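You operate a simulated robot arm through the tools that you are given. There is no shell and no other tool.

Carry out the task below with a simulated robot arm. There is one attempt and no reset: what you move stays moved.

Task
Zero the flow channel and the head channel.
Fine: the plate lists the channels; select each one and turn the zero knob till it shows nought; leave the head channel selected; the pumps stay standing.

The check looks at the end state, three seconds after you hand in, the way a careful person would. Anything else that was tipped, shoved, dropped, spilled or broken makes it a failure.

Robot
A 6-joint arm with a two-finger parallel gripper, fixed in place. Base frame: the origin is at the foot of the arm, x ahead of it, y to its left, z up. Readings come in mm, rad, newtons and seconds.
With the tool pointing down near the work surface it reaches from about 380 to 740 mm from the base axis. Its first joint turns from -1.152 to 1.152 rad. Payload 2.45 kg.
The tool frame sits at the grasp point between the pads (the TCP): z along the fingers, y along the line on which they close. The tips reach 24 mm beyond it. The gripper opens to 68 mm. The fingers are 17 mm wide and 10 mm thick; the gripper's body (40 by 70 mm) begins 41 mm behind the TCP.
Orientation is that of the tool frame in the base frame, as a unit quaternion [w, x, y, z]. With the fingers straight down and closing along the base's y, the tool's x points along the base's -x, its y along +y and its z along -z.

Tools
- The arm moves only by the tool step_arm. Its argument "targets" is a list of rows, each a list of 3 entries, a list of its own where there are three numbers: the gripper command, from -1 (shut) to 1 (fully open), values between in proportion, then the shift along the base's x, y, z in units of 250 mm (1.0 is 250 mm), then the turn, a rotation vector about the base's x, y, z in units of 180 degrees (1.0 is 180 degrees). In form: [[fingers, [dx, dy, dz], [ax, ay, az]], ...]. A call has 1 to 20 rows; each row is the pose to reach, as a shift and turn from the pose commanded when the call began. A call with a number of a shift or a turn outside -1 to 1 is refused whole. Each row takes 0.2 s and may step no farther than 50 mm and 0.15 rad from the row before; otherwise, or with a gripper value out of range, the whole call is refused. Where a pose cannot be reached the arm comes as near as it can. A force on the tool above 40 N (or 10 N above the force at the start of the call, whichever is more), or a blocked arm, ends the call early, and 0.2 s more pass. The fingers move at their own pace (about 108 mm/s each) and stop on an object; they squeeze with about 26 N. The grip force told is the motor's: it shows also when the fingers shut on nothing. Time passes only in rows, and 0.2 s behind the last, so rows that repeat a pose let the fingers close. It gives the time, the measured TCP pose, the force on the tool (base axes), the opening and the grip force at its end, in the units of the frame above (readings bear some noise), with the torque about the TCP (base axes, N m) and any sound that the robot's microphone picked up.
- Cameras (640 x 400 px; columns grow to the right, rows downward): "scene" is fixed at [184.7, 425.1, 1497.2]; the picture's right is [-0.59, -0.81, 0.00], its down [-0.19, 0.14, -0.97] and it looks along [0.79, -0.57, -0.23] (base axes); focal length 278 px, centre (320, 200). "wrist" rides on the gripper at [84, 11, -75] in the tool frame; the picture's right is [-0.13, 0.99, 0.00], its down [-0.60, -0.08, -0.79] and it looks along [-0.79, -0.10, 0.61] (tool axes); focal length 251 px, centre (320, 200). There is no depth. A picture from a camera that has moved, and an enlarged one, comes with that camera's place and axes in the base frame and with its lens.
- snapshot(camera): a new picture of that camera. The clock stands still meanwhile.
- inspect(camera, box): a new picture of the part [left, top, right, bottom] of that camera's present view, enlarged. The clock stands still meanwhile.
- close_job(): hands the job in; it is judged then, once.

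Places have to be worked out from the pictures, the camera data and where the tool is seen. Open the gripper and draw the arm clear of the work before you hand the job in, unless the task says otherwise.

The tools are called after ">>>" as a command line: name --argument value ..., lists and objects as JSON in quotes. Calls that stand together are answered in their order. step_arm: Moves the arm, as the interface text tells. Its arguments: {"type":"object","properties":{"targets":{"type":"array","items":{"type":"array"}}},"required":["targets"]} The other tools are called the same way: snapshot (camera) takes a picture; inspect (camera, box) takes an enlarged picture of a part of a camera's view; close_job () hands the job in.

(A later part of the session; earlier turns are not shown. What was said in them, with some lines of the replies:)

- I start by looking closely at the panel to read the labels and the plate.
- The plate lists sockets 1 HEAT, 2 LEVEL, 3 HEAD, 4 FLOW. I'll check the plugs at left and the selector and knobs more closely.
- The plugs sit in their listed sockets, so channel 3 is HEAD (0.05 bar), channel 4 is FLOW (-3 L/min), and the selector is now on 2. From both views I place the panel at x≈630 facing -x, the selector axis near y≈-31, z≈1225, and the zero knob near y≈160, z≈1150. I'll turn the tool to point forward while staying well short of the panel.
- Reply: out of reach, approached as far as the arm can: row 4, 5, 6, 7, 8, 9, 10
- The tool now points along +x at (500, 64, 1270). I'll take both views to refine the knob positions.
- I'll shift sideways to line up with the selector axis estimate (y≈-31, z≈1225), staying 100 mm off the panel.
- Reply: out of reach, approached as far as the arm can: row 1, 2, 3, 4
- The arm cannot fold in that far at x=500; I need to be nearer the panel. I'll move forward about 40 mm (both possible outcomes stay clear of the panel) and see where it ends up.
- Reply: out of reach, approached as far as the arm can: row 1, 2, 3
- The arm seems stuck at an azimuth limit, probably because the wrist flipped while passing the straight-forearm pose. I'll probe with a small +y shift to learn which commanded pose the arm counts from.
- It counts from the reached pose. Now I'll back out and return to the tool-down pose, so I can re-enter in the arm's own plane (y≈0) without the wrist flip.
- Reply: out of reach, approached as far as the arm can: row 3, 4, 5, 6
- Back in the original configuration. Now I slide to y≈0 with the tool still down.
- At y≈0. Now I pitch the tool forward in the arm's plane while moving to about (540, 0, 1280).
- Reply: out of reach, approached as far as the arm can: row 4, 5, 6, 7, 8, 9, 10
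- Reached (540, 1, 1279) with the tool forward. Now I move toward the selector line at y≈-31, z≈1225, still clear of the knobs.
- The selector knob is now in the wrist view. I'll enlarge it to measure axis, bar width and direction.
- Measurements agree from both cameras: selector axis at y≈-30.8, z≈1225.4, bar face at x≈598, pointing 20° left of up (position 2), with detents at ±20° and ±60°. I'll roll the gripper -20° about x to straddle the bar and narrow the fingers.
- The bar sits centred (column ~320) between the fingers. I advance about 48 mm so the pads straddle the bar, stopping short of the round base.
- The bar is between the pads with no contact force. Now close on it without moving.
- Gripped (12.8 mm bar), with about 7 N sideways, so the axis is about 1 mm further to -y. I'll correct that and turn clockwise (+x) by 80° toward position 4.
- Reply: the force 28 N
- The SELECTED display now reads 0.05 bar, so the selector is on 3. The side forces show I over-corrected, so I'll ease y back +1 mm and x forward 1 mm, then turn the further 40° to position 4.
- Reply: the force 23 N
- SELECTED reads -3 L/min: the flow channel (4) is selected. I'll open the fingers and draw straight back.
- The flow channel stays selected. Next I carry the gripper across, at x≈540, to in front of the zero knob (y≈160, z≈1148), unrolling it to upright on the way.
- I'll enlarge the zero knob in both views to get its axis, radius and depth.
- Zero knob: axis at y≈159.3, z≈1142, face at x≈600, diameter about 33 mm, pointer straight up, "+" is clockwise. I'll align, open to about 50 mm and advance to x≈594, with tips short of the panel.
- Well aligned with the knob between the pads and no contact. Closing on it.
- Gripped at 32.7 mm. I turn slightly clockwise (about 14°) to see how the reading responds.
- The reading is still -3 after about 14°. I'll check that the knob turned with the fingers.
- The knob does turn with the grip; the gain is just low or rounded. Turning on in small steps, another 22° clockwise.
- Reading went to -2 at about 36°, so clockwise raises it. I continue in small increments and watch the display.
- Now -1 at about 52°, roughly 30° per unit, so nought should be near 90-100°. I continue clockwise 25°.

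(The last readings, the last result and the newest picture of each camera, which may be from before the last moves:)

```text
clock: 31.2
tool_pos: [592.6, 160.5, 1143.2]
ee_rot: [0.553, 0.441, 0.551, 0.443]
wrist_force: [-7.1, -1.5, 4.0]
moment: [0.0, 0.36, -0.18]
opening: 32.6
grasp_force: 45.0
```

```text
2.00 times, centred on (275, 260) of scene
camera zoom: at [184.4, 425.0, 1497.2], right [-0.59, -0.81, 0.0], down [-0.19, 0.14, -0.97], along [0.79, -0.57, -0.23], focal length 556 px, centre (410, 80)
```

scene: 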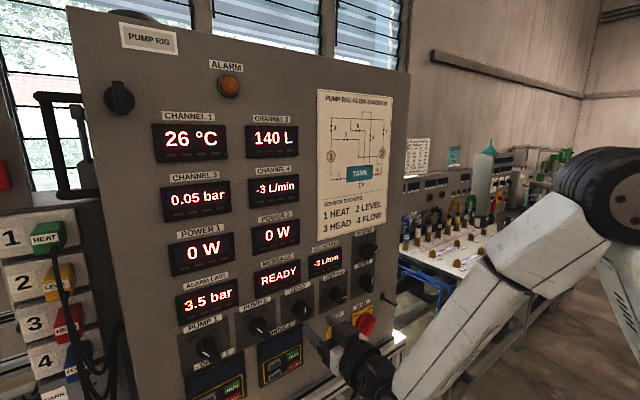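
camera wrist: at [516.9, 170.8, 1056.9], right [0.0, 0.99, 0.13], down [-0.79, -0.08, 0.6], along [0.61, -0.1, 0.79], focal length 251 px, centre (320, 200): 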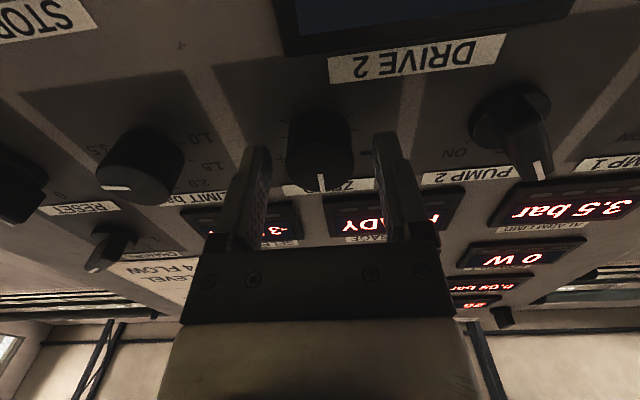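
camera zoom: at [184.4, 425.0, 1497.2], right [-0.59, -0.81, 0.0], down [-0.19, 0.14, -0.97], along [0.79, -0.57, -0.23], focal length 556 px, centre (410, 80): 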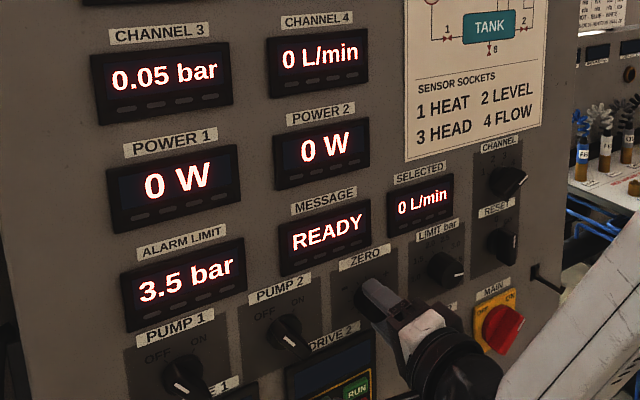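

SELECTED and CHANNEL 4 read 0 L/min at about 77°. I'd like to sit near the middle of the nought band, so I'll probe another 10° on.

>>> step_arm --targets '[[-1, [0, 0, 0], [0.028, 0, 0]], [-1, [0, 0, 0], [0.056, 0, 0]], [-1, [0, 0, 0], [0.056, 0, 0]]]'

>>> inspect --camera "scene" --box '[150, 160, 400, 360]'

```text
clock: 32.0
tool_pos: [594.1, 159.2, 1143.0]
ee_rot: [0.512, 0.488, 0.51, 0.489]
wrist_force: [-3.2, 3.3, 4.0]
moment: [0.04, 0.16, -0.64]
opening: 32.7
grasp_force: 44.8
```

```text
2.00 times, centred on (275, 260) of scene
camera zoom: at [184.5, 425.2, 1497.2], right [-0.59, -0.81, 0.0], down [-0.19, 0.14, -0.97], along [0.79, -0.57, -0.23], focal length 556 px, centre (410, 80)
```

zoom: 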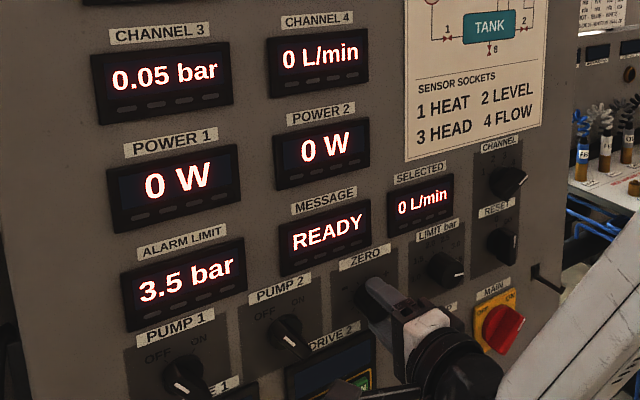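

Still 0 L/min at about 87°, comfortably inside the band. I'll leave it here, open the fingers modestly, and pull straight back.

>>> step_arm --targets '[[0.1, [0, 0, 0], [0, 0, 0]], [0.3, [0, 0, 0], [0, 0, 0]], [0.3, [0, 0, 0], [0, 0, 0]], [0.3, [-0.05, 0, 0], [0, 0, 0]], [0.3, [-0.1, 0, 0], [0, 0, 0]], [0.3, [-0.15, 0, 0], [0, 0, 0]], [0.3, [-0.215, 0, 0], [0, 0, 0]], [0.3, [-0.215, 0, 0], [0, 0, 0]]]'

>>> inspect --camera "scene" --box '[150, 160, 400, 360]'

```text
clock: 33.8
tool_pos: [539.5, 159.5, 1143.3]
ee_rot: [0.513, 0.488, 0.511, 0.488]
wrist_force: [0.0, 0.3, -0.4]
moment: [-0.02, -0.01, 0.0]
opening: 44.2
grasp_force: 0.1
```

```text
2.00 times, centred on (275, 260) of scene
camera zoom: at [184.7, 425.1, 1497.2], right [-0.59, -0.81, 0.0], down [-0.19, 0.14, -0.97], along [0.79, -0.57, -0.23], focal length 556 px, centre (410, 80)
```

zoom: 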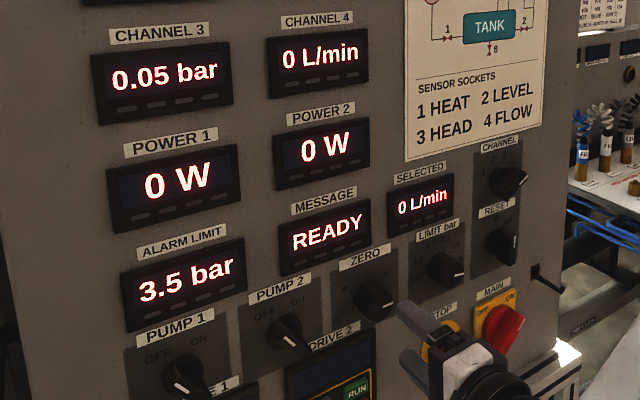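

0 L/min holds after release. Now I return across at x≈540 to the selector (axis refined to about y=-30.8, z=1226.5), with the gripper rolled +60° to match the bar at position 4.

>>> step_arm --targets '[[0.0, [0, -0.085, 0.05], [-0.02, 0, 0]], [0.0, [0, -0.17, 0.1], [-0.04, 0, 0]], [0.0, [0, -0.255, 0.15], [-0.06, 0, 0]], [0.0, [0, -0.34, 0.19], [-0.08, 0, 0]], [0.0, [0, -0.425, 0.23], [-0.1, 0, 0]], [0.0, [0, -0.51, 0.26], [-0.12, 0, 0]], [0.0, [0, -0.595, 0.29], [-0.14, 0, 0]], [0.0, [0, -0.68, 0.32], [-0.1517, 0, 0]], [0.0, [0, -0.761, 0.333], [-0.1517, 0, 0]], [0.0, [0, -0.761, 0.333], [-0.1517, 0, 0]]]'

>>> snapshot --camera "wrist"

>>> inspect --camera "scene" --box '[240, 210, 440, 330]'

```text
clock: 36.0
tool_pos: [540.1, -30.6, 1225.6]
ee_rot: [0.613, 0.354, 0.612, 0.354]
wrist_force: [-0.7, -0.1, -0.5]
moment: [-0.02, 0.0, 0.02]
opening: 33.9
grasp_force: 0.0
```

```text
taken
camera wrist: at [463.2, 48.2, 1191.6], right [0.0, 0.38, 0.92], down [-0.79, -0.56, 0.23], along [0.61, -0.73, 0.31], focal length 251 px, centre (320, 200)
```

wrist: 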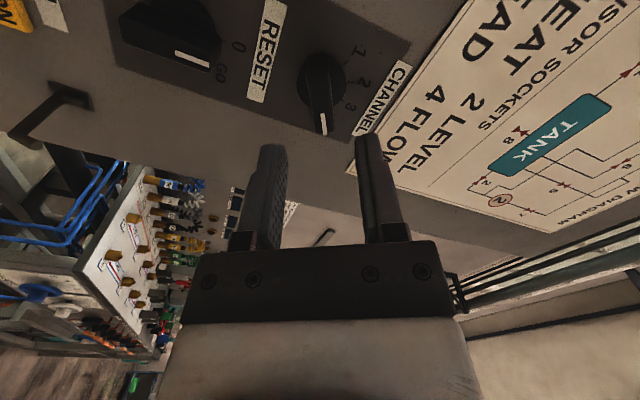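

```text
3.20 times, centred on (340, 270) of scene
camera zoom: at [184.7, 425.1, 1497.2], right [-0.59, -0.81, 0.0], down [-0.19, 0.14, -0.97], along [0.79, -0.57, -0.23], focal length 889 px, centre (256, -24)
```

zoom: 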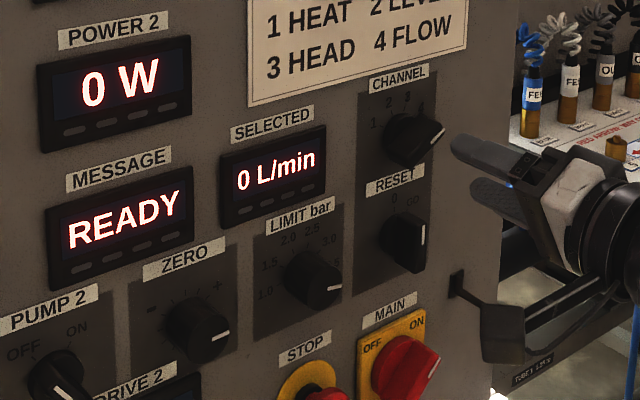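

Flow still shows 0 and the bar lies nearly centred. I'll enlarge to check the centring before advancing.

>>> inspect --camera "wrist" --box '[260, 30, 380, 150]'

```text
3.33 times, centred on (320, 90) of wrist
camera zoom: at [463.2, 48.2, 1191.6], right [0.0, 0.38, 0.92], down [-0.79, -0.56, 0.23], along [0.61, -0.73, 0.31], focal length 838 px, centre (320, 567)
```

zoom: 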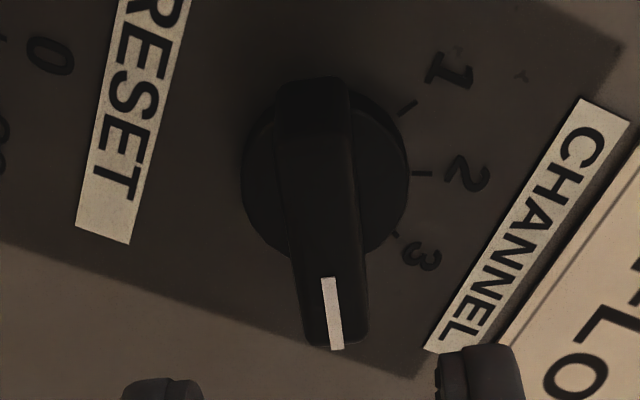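

Bar is about 0.8 mm off toward tool +y; I nudge accordingly and advance 48 mm around the bar, then close.

>>> step_arm --targets '[[0, [0.04, 0.002, 0.003], [0, 0, 0]], [0, [0.08, 0.002, 0.003], [0, 0, 0]], [0, [0.12, 0.002, 0.003], [0, 0, 0]], [0, [0.16, 0.002, 0.003], [0, 0, 0]], [0, [0.194, 0.002, 0.003], [0, 0, 0]], [0, [0.194, 0.002, 0.003], [0, 0, 0]], [-0.5, [0.194, 0.002, 0.003], [0, 0, 0]], [-1, [0.194, 0.002, 0.003], [0, 0, 0]], [-1, [0.194, 0.002, 0.003], [0, 0, 0]]]'

>>> inspect --camera "scene" --box '[240, 210, 440, 330]'

```text
clock: 38.0
tool_pos: [587.7, -29.3, 1226.2]
ee_rot: [0.613, 0.354, 0.612, 0.353]
wrist_force: [2.7, 0.7, -0.3]
moment: [0.02, 0.01, -0.07]
opening: 13.1
grasp_force: 33.6
```

```text
3.20 times, centred on (340, 270) of scene
camera zoom: at [184.8, 425.1, 1497.2], right [-0.59, -0.81, 0.0], down [-0.19, 0.14, -0.97], along [0.79, -0.57, -0.23], focal length 889 px, centre (256, -24)
```

zoom: 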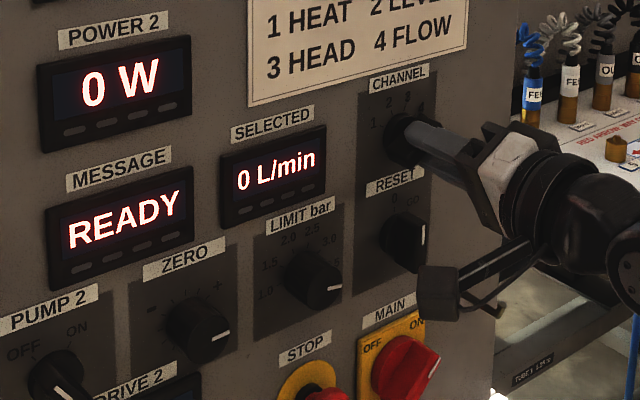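

Gripped with almost no side load, so centring is good. Now I turn counter-clockwise 40° to position 3 (HEAD).

>>> step_arm --targets '[[-1, [0, 0, 0], [-0.04, 0, 0]], [-1, [0, 0, 0], [-0.08, 0, 0]], [-1, [0, 0, 0], [-0.12, 0, 0]], [-1, [0, 0, 0], [-0.16, 0, 0]], [-1, [0, 0, 0], [-0.2, 0, 0]], [-1, [0, 0, 0], [-0.222, 0, 0]], [-1, [0, 0, 0], [-0.222, 0, 0]]]'

>>> inspect --camera "scene" --box '[150, 160, 440, 340]'

```text
clock: 39.6
tool_pos: [588.6, -30.6, 1226.5]
ee_rot: [0.696, 0.123, 0.697, 0.123]
wrist_force: [-10.0, -4.8, -8.9]
moment: [-0.01, 0.69, 0.12]
opening: 12.7
grasp_force: 33.0
```

```text
2.21 times, centred on (295, 250) of scene
camera zoom: at [184.5, 424.9, 1497.3], right [-0.59, -0.81, 0.0], down [-0.19, 0.14, -0.97], along [0.79, -0.57, -0.23], focal length 613 px, centre (375, 90)
```

zoom: 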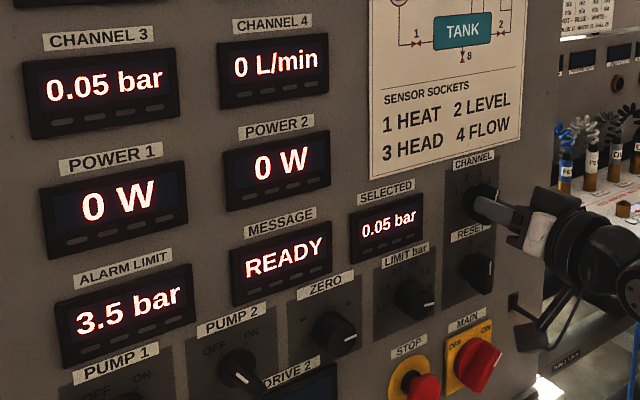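

SELECTED now reads 0.05 bar: the head channel is selected and flow keeps 0. I release and back off.

>>> step_arm --targets '[[-0.4, [0, 0, 0], [0, 0, 0]], [0, [0, 0, 0], [0, 0, 0]], [0, [0, 0, 0], [0, 0, 0]], [0, [-0.05, 0, 0], [0, 0, 0]], [0, [-0.1, 0, 0], [0, 0, 0]], [0, [-0.15, 0, 0], [0, 0, 0]], [0, [-0.195, 0, 0], [0, 0, 0]], [0, [-0.195, 0, 0], [0, 0, 0]]]'

>>> inspect --camera "scene" --box '[240, 210, 440, 330]'

```text
clock: 41.4
tool_pos: [538.9, -30.5, 1225.6]
ee_rot: [0.697, 0.123, 0.696, 0.124]
wrist_force: [-0.1, -0.5, -1.0]
moment: [-0.03, 0.0, 0.0]
opening: 33.9
grasp_force: 0.0
```

```text
3.20 times, centred on (340, 270) of scene
camera zoom: at [184.7, 425.1, 1497.2], right [-0.59, -0.81, 0.0], down [-0.19, 0.14, -0.97], along [0.79, -0.57, -0.23], focal length 889 px, centre (256, -24)
```

zoom: 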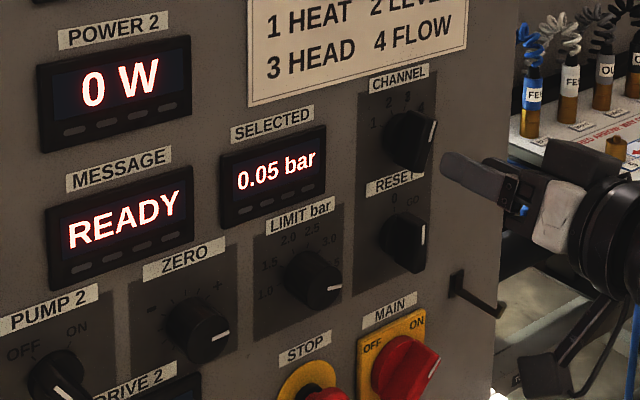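

Head channel holds on 3. I cross to the zero knob again, rolling the gripper to +60° so there's plenty of counter-clockwise travel.

>>> step_arm --targets '[[0.3, [0, 0.084, -0.03], [0.025, 0, 0]], [0.3, [0, 0.168, -0.06], [0.05, 0, 0]], [0.3, [0, 0.252, -0.09], [0.075, 0, 0]], [0.3, [0, 0.336, -0.12], [0.1, 0, 0]], [0.3, [0, 0.42, -0.15], [0.125, 0, 0]], [0.3, [0, 0.504, -0.18], [0.15, 0, 0]], [0.3, [0, 0.588, -0.22], [0.175, 0, 0]], [0.3, [0, 0.672, -0.27], [0.2, 0, 0]], [0.3, [0, 0.759, -0.336], [0.222, 0, 0]], [0.3, [0, 0.759, -0.336], [0.222, 0, 0]]]'

>>> snapshot --camera "wrist"

>>> inspect --camera "scene" --box '[150, 160, 440, 340]'

```text
clock: 43.6
tool_pos: [538.4, 159.3, 1143.5]
ee_rot: [0.613, 0.355, 0.611, 0.353]
wrist_force: [-0.4, 0.1, 0.5]
moment: [0.01, 0.0, 0.01]
opening: 44.0
grasp_force: 0.1
```

```text
taken
camera wrist: at [462.5, 238.0, 1108.9], right [0.0, 0.38, 0.92], down [-0.79, -0.56, 0.23], along [0.61, -0.73, 0.3], focal length 251 px, centre (320, 200)
```

wrist: 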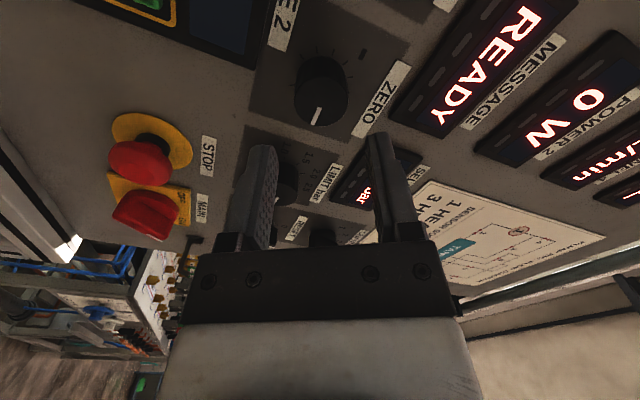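

```text
2.21 times, centred on (295, 250) of scene
camera zoom: at [184.7, 425.1, 1497.2], right [-0.59, -0.81, 0.0], down [-0.19, 0.14, -0.97], along [0.79, -0.57, -0.23], focal length 613 px, centre (375, 90)
```

zoom: 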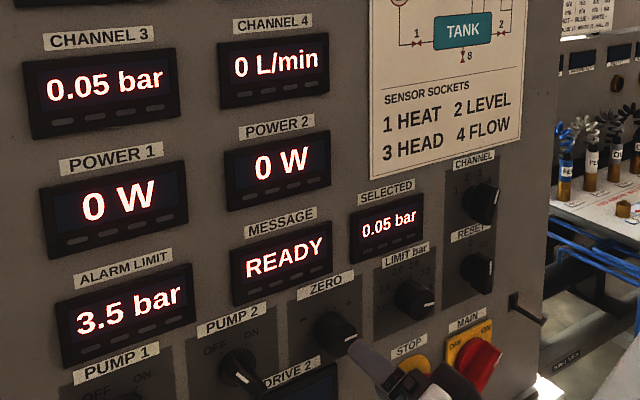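

The knob is centred (column ~320). I open a bit more, advance 54 mm and close on it.

>>> step_arm --targets '[[0.45, [0, 0, 0], [0, 0, 0]], [0.45, [0.04, 0, 0], [0, 0, 0]], [0.45, [0.08, 0, 0], [0, 0, 0]], [0.45, [0.12, 0, 0], [0, 0, 0]], [0.45, [0.16, 0, 0], [0, 0, 0]], [0.45, [0.2, 0, 0], [0, 0, 0]], [0.45, [0.215, 0, 0], [0, 0, 0]], [0.45, [0.215, 0, 0], [0, 0, 0]], [0.1, [0.215, 0, 0], [0, 0, 0]], [-0.3, [0.215, 0, 0], [0, 0, 0]], [-1, [0.215, 0, 0], [0, 0, 0]], [-1, [0.215, 0, 0], [0, 0, 0]]]'

>>> inspect --camera "scene" --box '[150, 160, 440, 340]'

```text
clock: 46.2
tool_pos: [593.8, 158.5, 1144.3]
ee_rot: [0.613, 0.353, 0.612, 0.354]
wrist_force: [1.9, 2.4, 4.1]
moment: [0.03, 0.11, 0.15]
opening: 32.5
grasp_force: 45.5
```

```text
2.21 times, centred on (295, 250) of scene
camera zoom: at [184.7, 425.1, 1497.2], right [-0.59, -0.81, 0.0], down [-0.19, 0.14, -0.97], along [0.79, -0.57, -0.23], focal length 613 px, centre (375, 90)
```

zoom: 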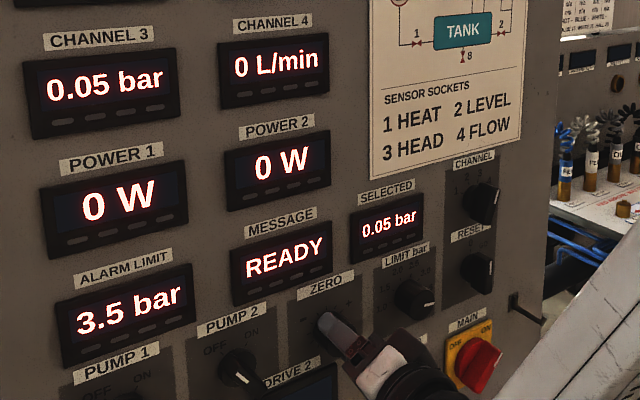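

Gripped with low side force and the reading still 0.05 bar. Now I turn counter-clockwise 20° and check the response.

>>> step_arm --targets '[[-1, [0, 0, 0], [-0.03, 0, 0]], [-1, [0, 0, 0], [-0.06, 0, 0]], [-1, [0, 0, 0], [-0.09, 0, 0]], [-1, [0, 0, 0], [-0.111, 0, 0]], [-1, [0, 0, 0], [-0.111, 0, 0]]]'

>>> inspect --camera "scene" --box '[150, 160, 440, 340]'

```text
clock: 47.4
tool_pos: [593.5, 157.8, 1143.9]
ee_rot: [0.665, 0.242, 0.664, 0.242]
wrist_force: [19.2, 3.5, 2.4]
moment: [-0.03, 0.46, 0.22]
opening: 32.4
grasp_force: 45.6
```

```text
2.21 times, centred on (295, 250) of scene
camera zoom: at [185.3, 425.2, 1497.1], right [-0.59, -0.81, 0.0], down [-0.19, 0.14, -0.97], along [0.79, -0.57, -0.23], focal length 613 px, centre (375, 90)
```

zoom: 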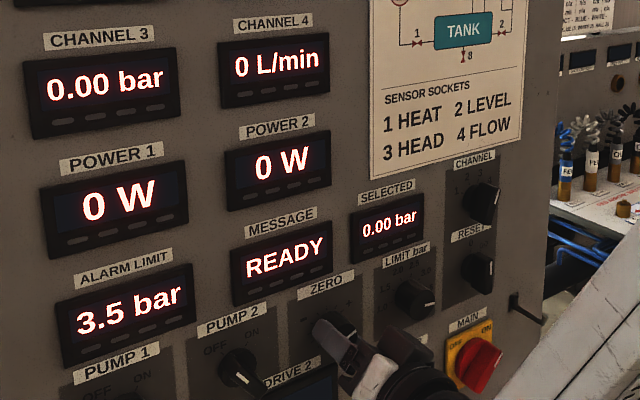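

It already reads 0.00 bar. I'll read the displays closely before letting go, as the band is narrow here.

>>> inspect --camera "scene" --box '[150, 165, 310, 225]'

>>> inspect --camera "scene" --box '[300, 235, 400, 295]'

```text
4.00 times, centred on (230, 195) of scene
camera zoom: at [185.3, 425.2, 1497.1], right [-0.59, -0.81, 0.0], down [-0.19, 0.14, -0.97], along [0.79, -0.57, -0.23], focal length 1112 px, centre (680, 220)
```

zoom: 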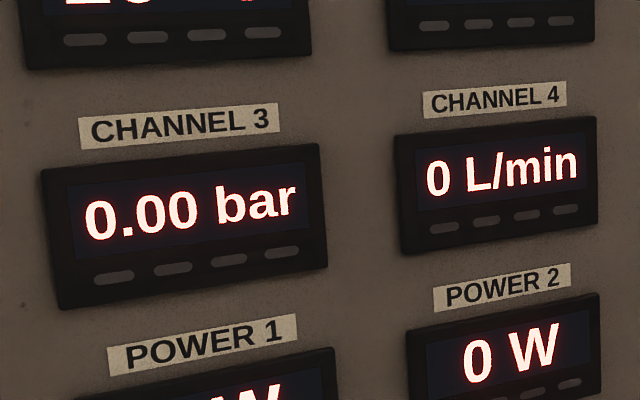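

```text
6.40 times, centred on (350, 265) of scene
camera zoom: at [185.3, 425.2, 1497.1], right [-0.59, -0.81, 0.0], down [-0.19, 0.14, -0.97], along [0.79, -0.57, -0.23], focal length 1778 px, centre (128, -216)
```

zoom: 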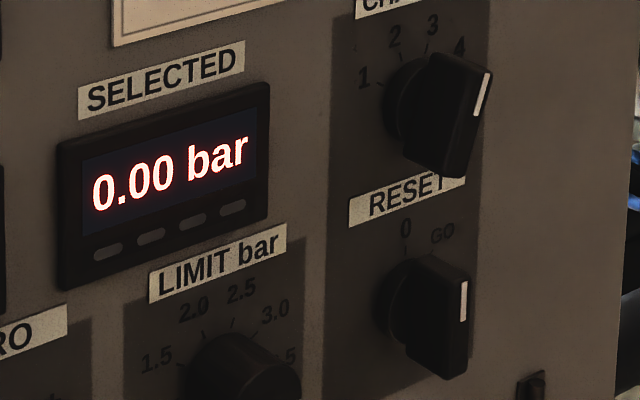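

0.00 bar shows. To find the middle of this narrow band I'll probe a small 1.8° further counter-clockwise.

>>> step_arm --targets '[[-1, [0, 0, 0], [-0.01, 0, 0]], [-1, [0, 0, 0], [-0.01, 0, 0]]]'

>>> inspect --camera "scene" --box '[150, 160, 440, 340]'

```text
clock: 48.0
tool_pos: [593.3, 158.6, 1143.6]
ee_rot: [0.669, 0.232, 0.667, 0.231]
wrist_force: [19.3, 4.2, -1.9]
moment: [-0.01, -0.68, -0.46]
opening: 32.4
grasp_force: 45.0
```

```text
2.21 times, centred on (295, 250) of scene
camera zoom: at [185.3, 425.3, 1497.0], right [-0.59, -0.81, 0.0], down [-0.19, 0.14, -0.97], along [0.79, -0.57, -0.23], focal length 613 px, centre (375, 90)
```

zoom: 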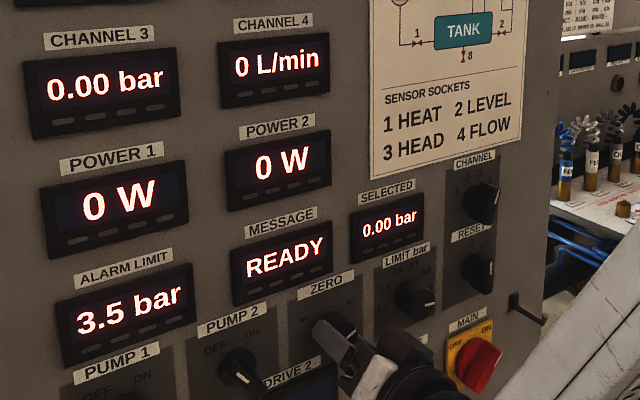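

Still 0.00. I probe another 1.8° counter-clockwise.

>>> step_arm --targets '[[-1, [0, 0, 0], [-0.01, 0, 0]], [-1, [0, 0, 0], [-0.01, 0, 0]]]'

>>> inspect --camera "scene" --box '[150, 160, 440, 340]'

```text
clock: 48.6
tool_pos: [593.7, 158.7, 1141.6]
ee_rot: [0.672, 0.22, 0.671, 0.221]
wrist_force: [15.4, 5.2, -1.5]
moment: [0.01, -0.57, -0.48]
opening: 32.2
grasp_force: 45.2
```

```text
2.21 times, centred on (295, 250) of scene
camera zoom: at [185.2, 425.2, 1497.1], right [-0.59, -0.81, 0.0], down [-0.19, 0.14, -0.97], along [0.79, -0.57, -0.23], focal length 613 px, centre (375, 90)
```

zoom: 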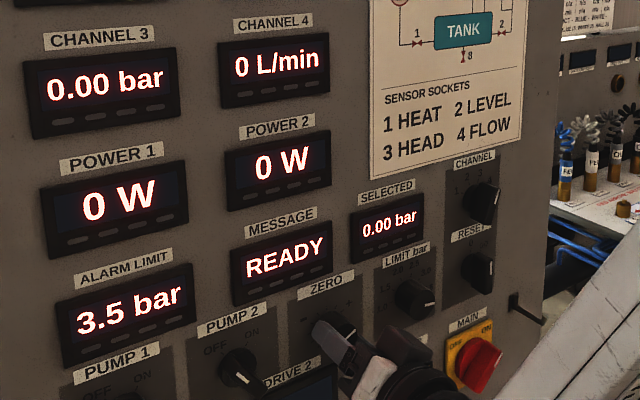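

Still 0.00 at about 24° of turn. The display seems to step coarsely; I probe a little further, 3°.

>>> step_arm --targets '[[-1, [0, 0, 0], [-0.017, 0, 0]], [-1, [0, 0, 0], [-0.017, 0, 0]]]'

>>> inspect --camera "scene" --box '[150, 160, 440, 340]'

```text
clock: 49.2
tool_pos: [593.6, 158.8, 1142.2]
ee_rot: [0.678, 0.203, 0.677, 0.203]
wrist_force: [17.8, 2.4, 3.7]
moment: [0.0, 0.82, 0.57]
opening: 32.2
grasp_force: 44.9
```

```text
2.21 times, centred on (295, 250) of scene
camera zoom: at [185.3, 425.1, 1497.1], right [-0.59, -0.81, 0.0], down [-0.19, 0.14, -0.97], along [0.79, -0.57, -0.23], focal length 613 px, centre (375, 90)
```

zoom: 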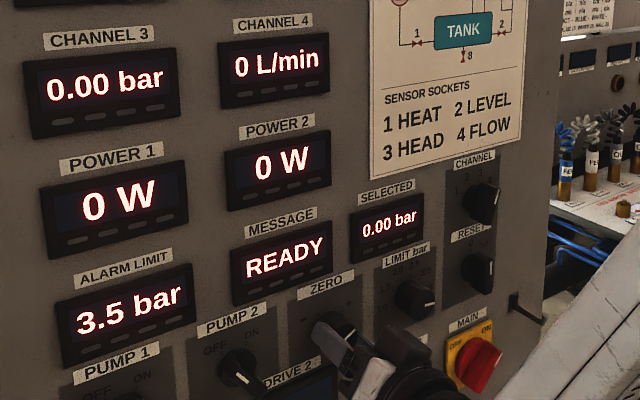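

Still 0.00 at about 27°, consistent with one display step per 30° as on the flow channel (so the band's middle is near 30°). I'll go 3° more to sit at the middle.

>>> step_arm --targets '[[-1, [0, 0, 0], [-0.016, 0, 0]], [-1, [0, 0, 0], [-0.016, 0, 0]]]'

>>> inspect --camera "scene" --box '[150, 160, 440, 340]'

```text
clock: 49.8
tool_pos: [594.4, 159.4, 1142.5]
ee_rot: [0.684, 0.186, 0.681, 0.186]
wrist_force: [20.3, 2.4, 5.7]
moment: [0.0, 0.69, 0.42]
opening: 32.4
grasp_force: 45.1
```

```text
2.21 times, centred on (295, 250) of scene
camera zoom: at [185.3, 425.1, 1497.1], right [-0.59, -0.81, 0.0], down [-0.19, 0.14, -0.97], along [0.79, -0.57, -0.23], focal length 613 px, centre (375, 90)
```

zoom: 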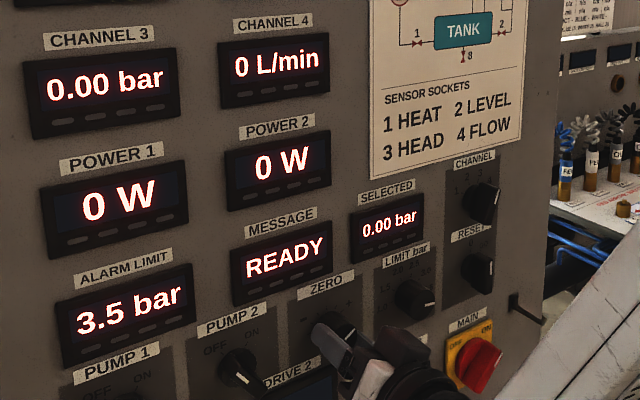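

0.00 bar at about 30° of turn. I release with a modest opening and draw straight back.

>>> step_arm --targets '[[0.1, [0, 0, 0], [0, 0, 0]], [0.35, [0, 0, 0], [0, 0, 0]], [0.35, [0, 0, 0], [0, 0, 0]], [0.35, [-0.05, 0, 0], [0, 0, 0]], [0.35, [-0.1, 0, 0], [0, 0, 0]], [0.35, [-0.15, 0, 0], [0, 0, 0]], [0.35, [-0.2, 0, 0], [0, 0, 0]], [0.35, [-0.23, 0, 0], [0, 0, 0]], [0.35, [-0.23, 0, 0], [0, 0, 0]]]'

>>> inspect --camera "scene" --box '[150, 160, 440, 340]'

```text
clock: 51.8
tool_pos: [534.1, 159.9, 1142.1]
ee_rot: [0.683, 0.186, 0.682, 0.186]
wrist_force: [-0.5, -0.9, 0.4]
moment: [0.0, 0.01, 0.01]
opening: 46.1
grasp_force: 0.1
```

```text
2.21 times, centred on (295, 250) of scene
camera zoom: at [184.7, 425.1, 1497.2], right [-0.59, -0.81, 0.0], down [-0.19, 0.14, -0.97], along [0.79, -0.57, -0.23], focal length 613 px, centre (375, 90)
```

zoom: 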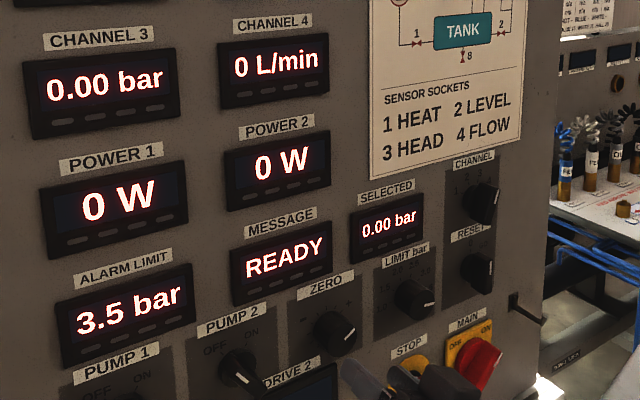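

All readings hold: 0.00 bar selected and 0 L/min on channel 4. Now I retreat up and away from the panel, levelling the roll as I go.

>>> step_arm --targets '[[0.35, [-0.01, -0.05, 0.06], [-0.03, 0, 0]], [0.35, [-0.01, -0.11, 0.12], [-0.06, 0, 0]], [0.6, [-0.01, -0.18, 0.18], [-0.09, 0, 0]], [1, [-0.01, -0.26, 0.25], [-0.12, 0, 0]], [1, [-0.01, -0.34, 0.32], [-0.15, 0, 0]], [1, [0, -0.43, 0.39], [-0.17, 0, 0]], [1, [0.01, -0.52, 0.46], [-0.186, 0, 0]], [1, [0.02, -0.6, 0.52], [-0.186, 0, 0]], [1, [0.02, -0.636, 0.55], [-0.186, 0, 0]], [1, [0.02, -0.636, 0.55], [-0.186, 0, 0]]]'

```text
clock: 54.0
tool_pos: [539.3, 0.4, 1280.4]
ee_rot: [0.708, -0.019, 0.706, -0.018]
wrist_force: [-0.4, 0.7, 0.9]
moment: [-0.03, 0.01, 0.0]
opening: 68.1
grasp_force: 0.2
```

At (539, 0, 1280), clear of the panel. I reverse the entry motion to the tool-down parked pose, away from the panel.

>>> step_arm --targets '[[1, [-0.037, 0, 0.06], [0, 0.04, 0]], [1, [-0.077, 0, 0.11], [0, 0.08, 0]], [1, [-0.117, 0, 0.16], [0, 0.122, 0]], [1, [-0.157, 0, 0.21], [0, 0.164, 0]], [1, [-0.197, 0, 0.26], [0, 0.206, 0]], [1, [-0.237, 0, 0.31], [0, 0.248, 0]], [1, [-0.277, 0, 0.36], [0, 0.29, 0]], [1, [-0.317, 0, 0.41], [0, 0.332, 0]], [1, [-0.357, 0, 0.46], [0, 0.374, 0]], [1, [-0.397, 0, 0.51], [0, 0.416, 0]], [1, [-0.437, 0, 0.56], [0, 0.458, 0]], [1, [-0.477, 0, 0.61], [0, 0.5, 0]], [1, [-0.477, 0, 0.61], [0, 0.5, 0]], [1, [-0.477, 0, 0.61], [0, 0.5, 0]]]'

>>> snapshot --camera "scene"

>>> inspect --camera "scene" --box '[140, 100, 400, 360]'

```text
clock: 57.0
tool_pos: [420.3, 0.2, 1433.2]
ee_rot: [0.0, -0.026, 1.0, 0.001]
wrist_force: [-0.4, -0.4, 0.3]
moment: [0.03, 0.0, 0.01]
opening: 67.9
grasp_force: 0.1
out of reach, approached as far as the arm can: row 2, 3, 4, 5, 6, 7, 8
```

```text
taken
```

scene: 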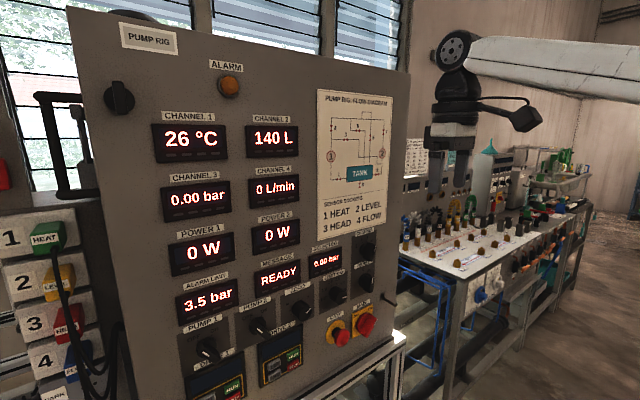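

```text
1.54 times, centred on (270, 230) of scene
camera zoom: at [184.7, 425.1, 1497.2], right [-0.59, -0.81, 0.0], down [-0.19, 0.14, -0.97], along [0.79, -0.57, -0.23], focal length 428 px, centre (397, 154)
```

zoom: 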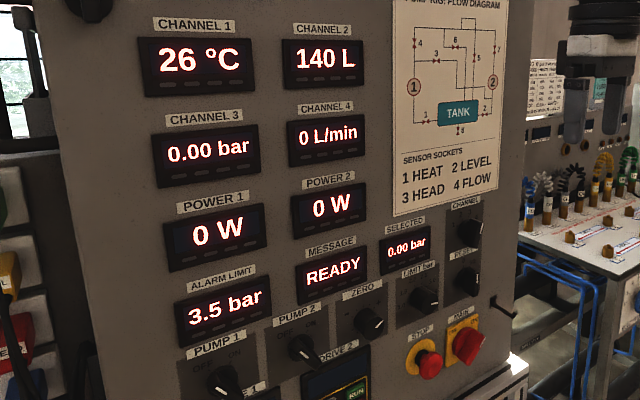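

The arm is parked clear with the gripper open. Channel 3 (HEAD) reads 0.00 bar and is selected, channel 4 (FLOW) reads 0 L/min, and 26 °C, 140 L, READY and both pumps at 0 W are unchanged. I hand the job in.

>>> close_job

```text
The job is handed in.
```

Both channels are zeroed and the job is handed in; no verdict on the check has come back.

- **Flow:** channel 4 reads 0 L/min. It started at -3 L/min.
- **Head:** channel 3 reads 0.00 bar and is the channel left selected. It started at 0.05 bar.
- **Pumps and the rest:** both pumps stayed off at 0 W. The temperature, level and alarm limit displays read the same as at the start.

I left both channels well inside the range where they show nought, rather than at its edge. The gripper is open and the arm is parked clear of the panel.
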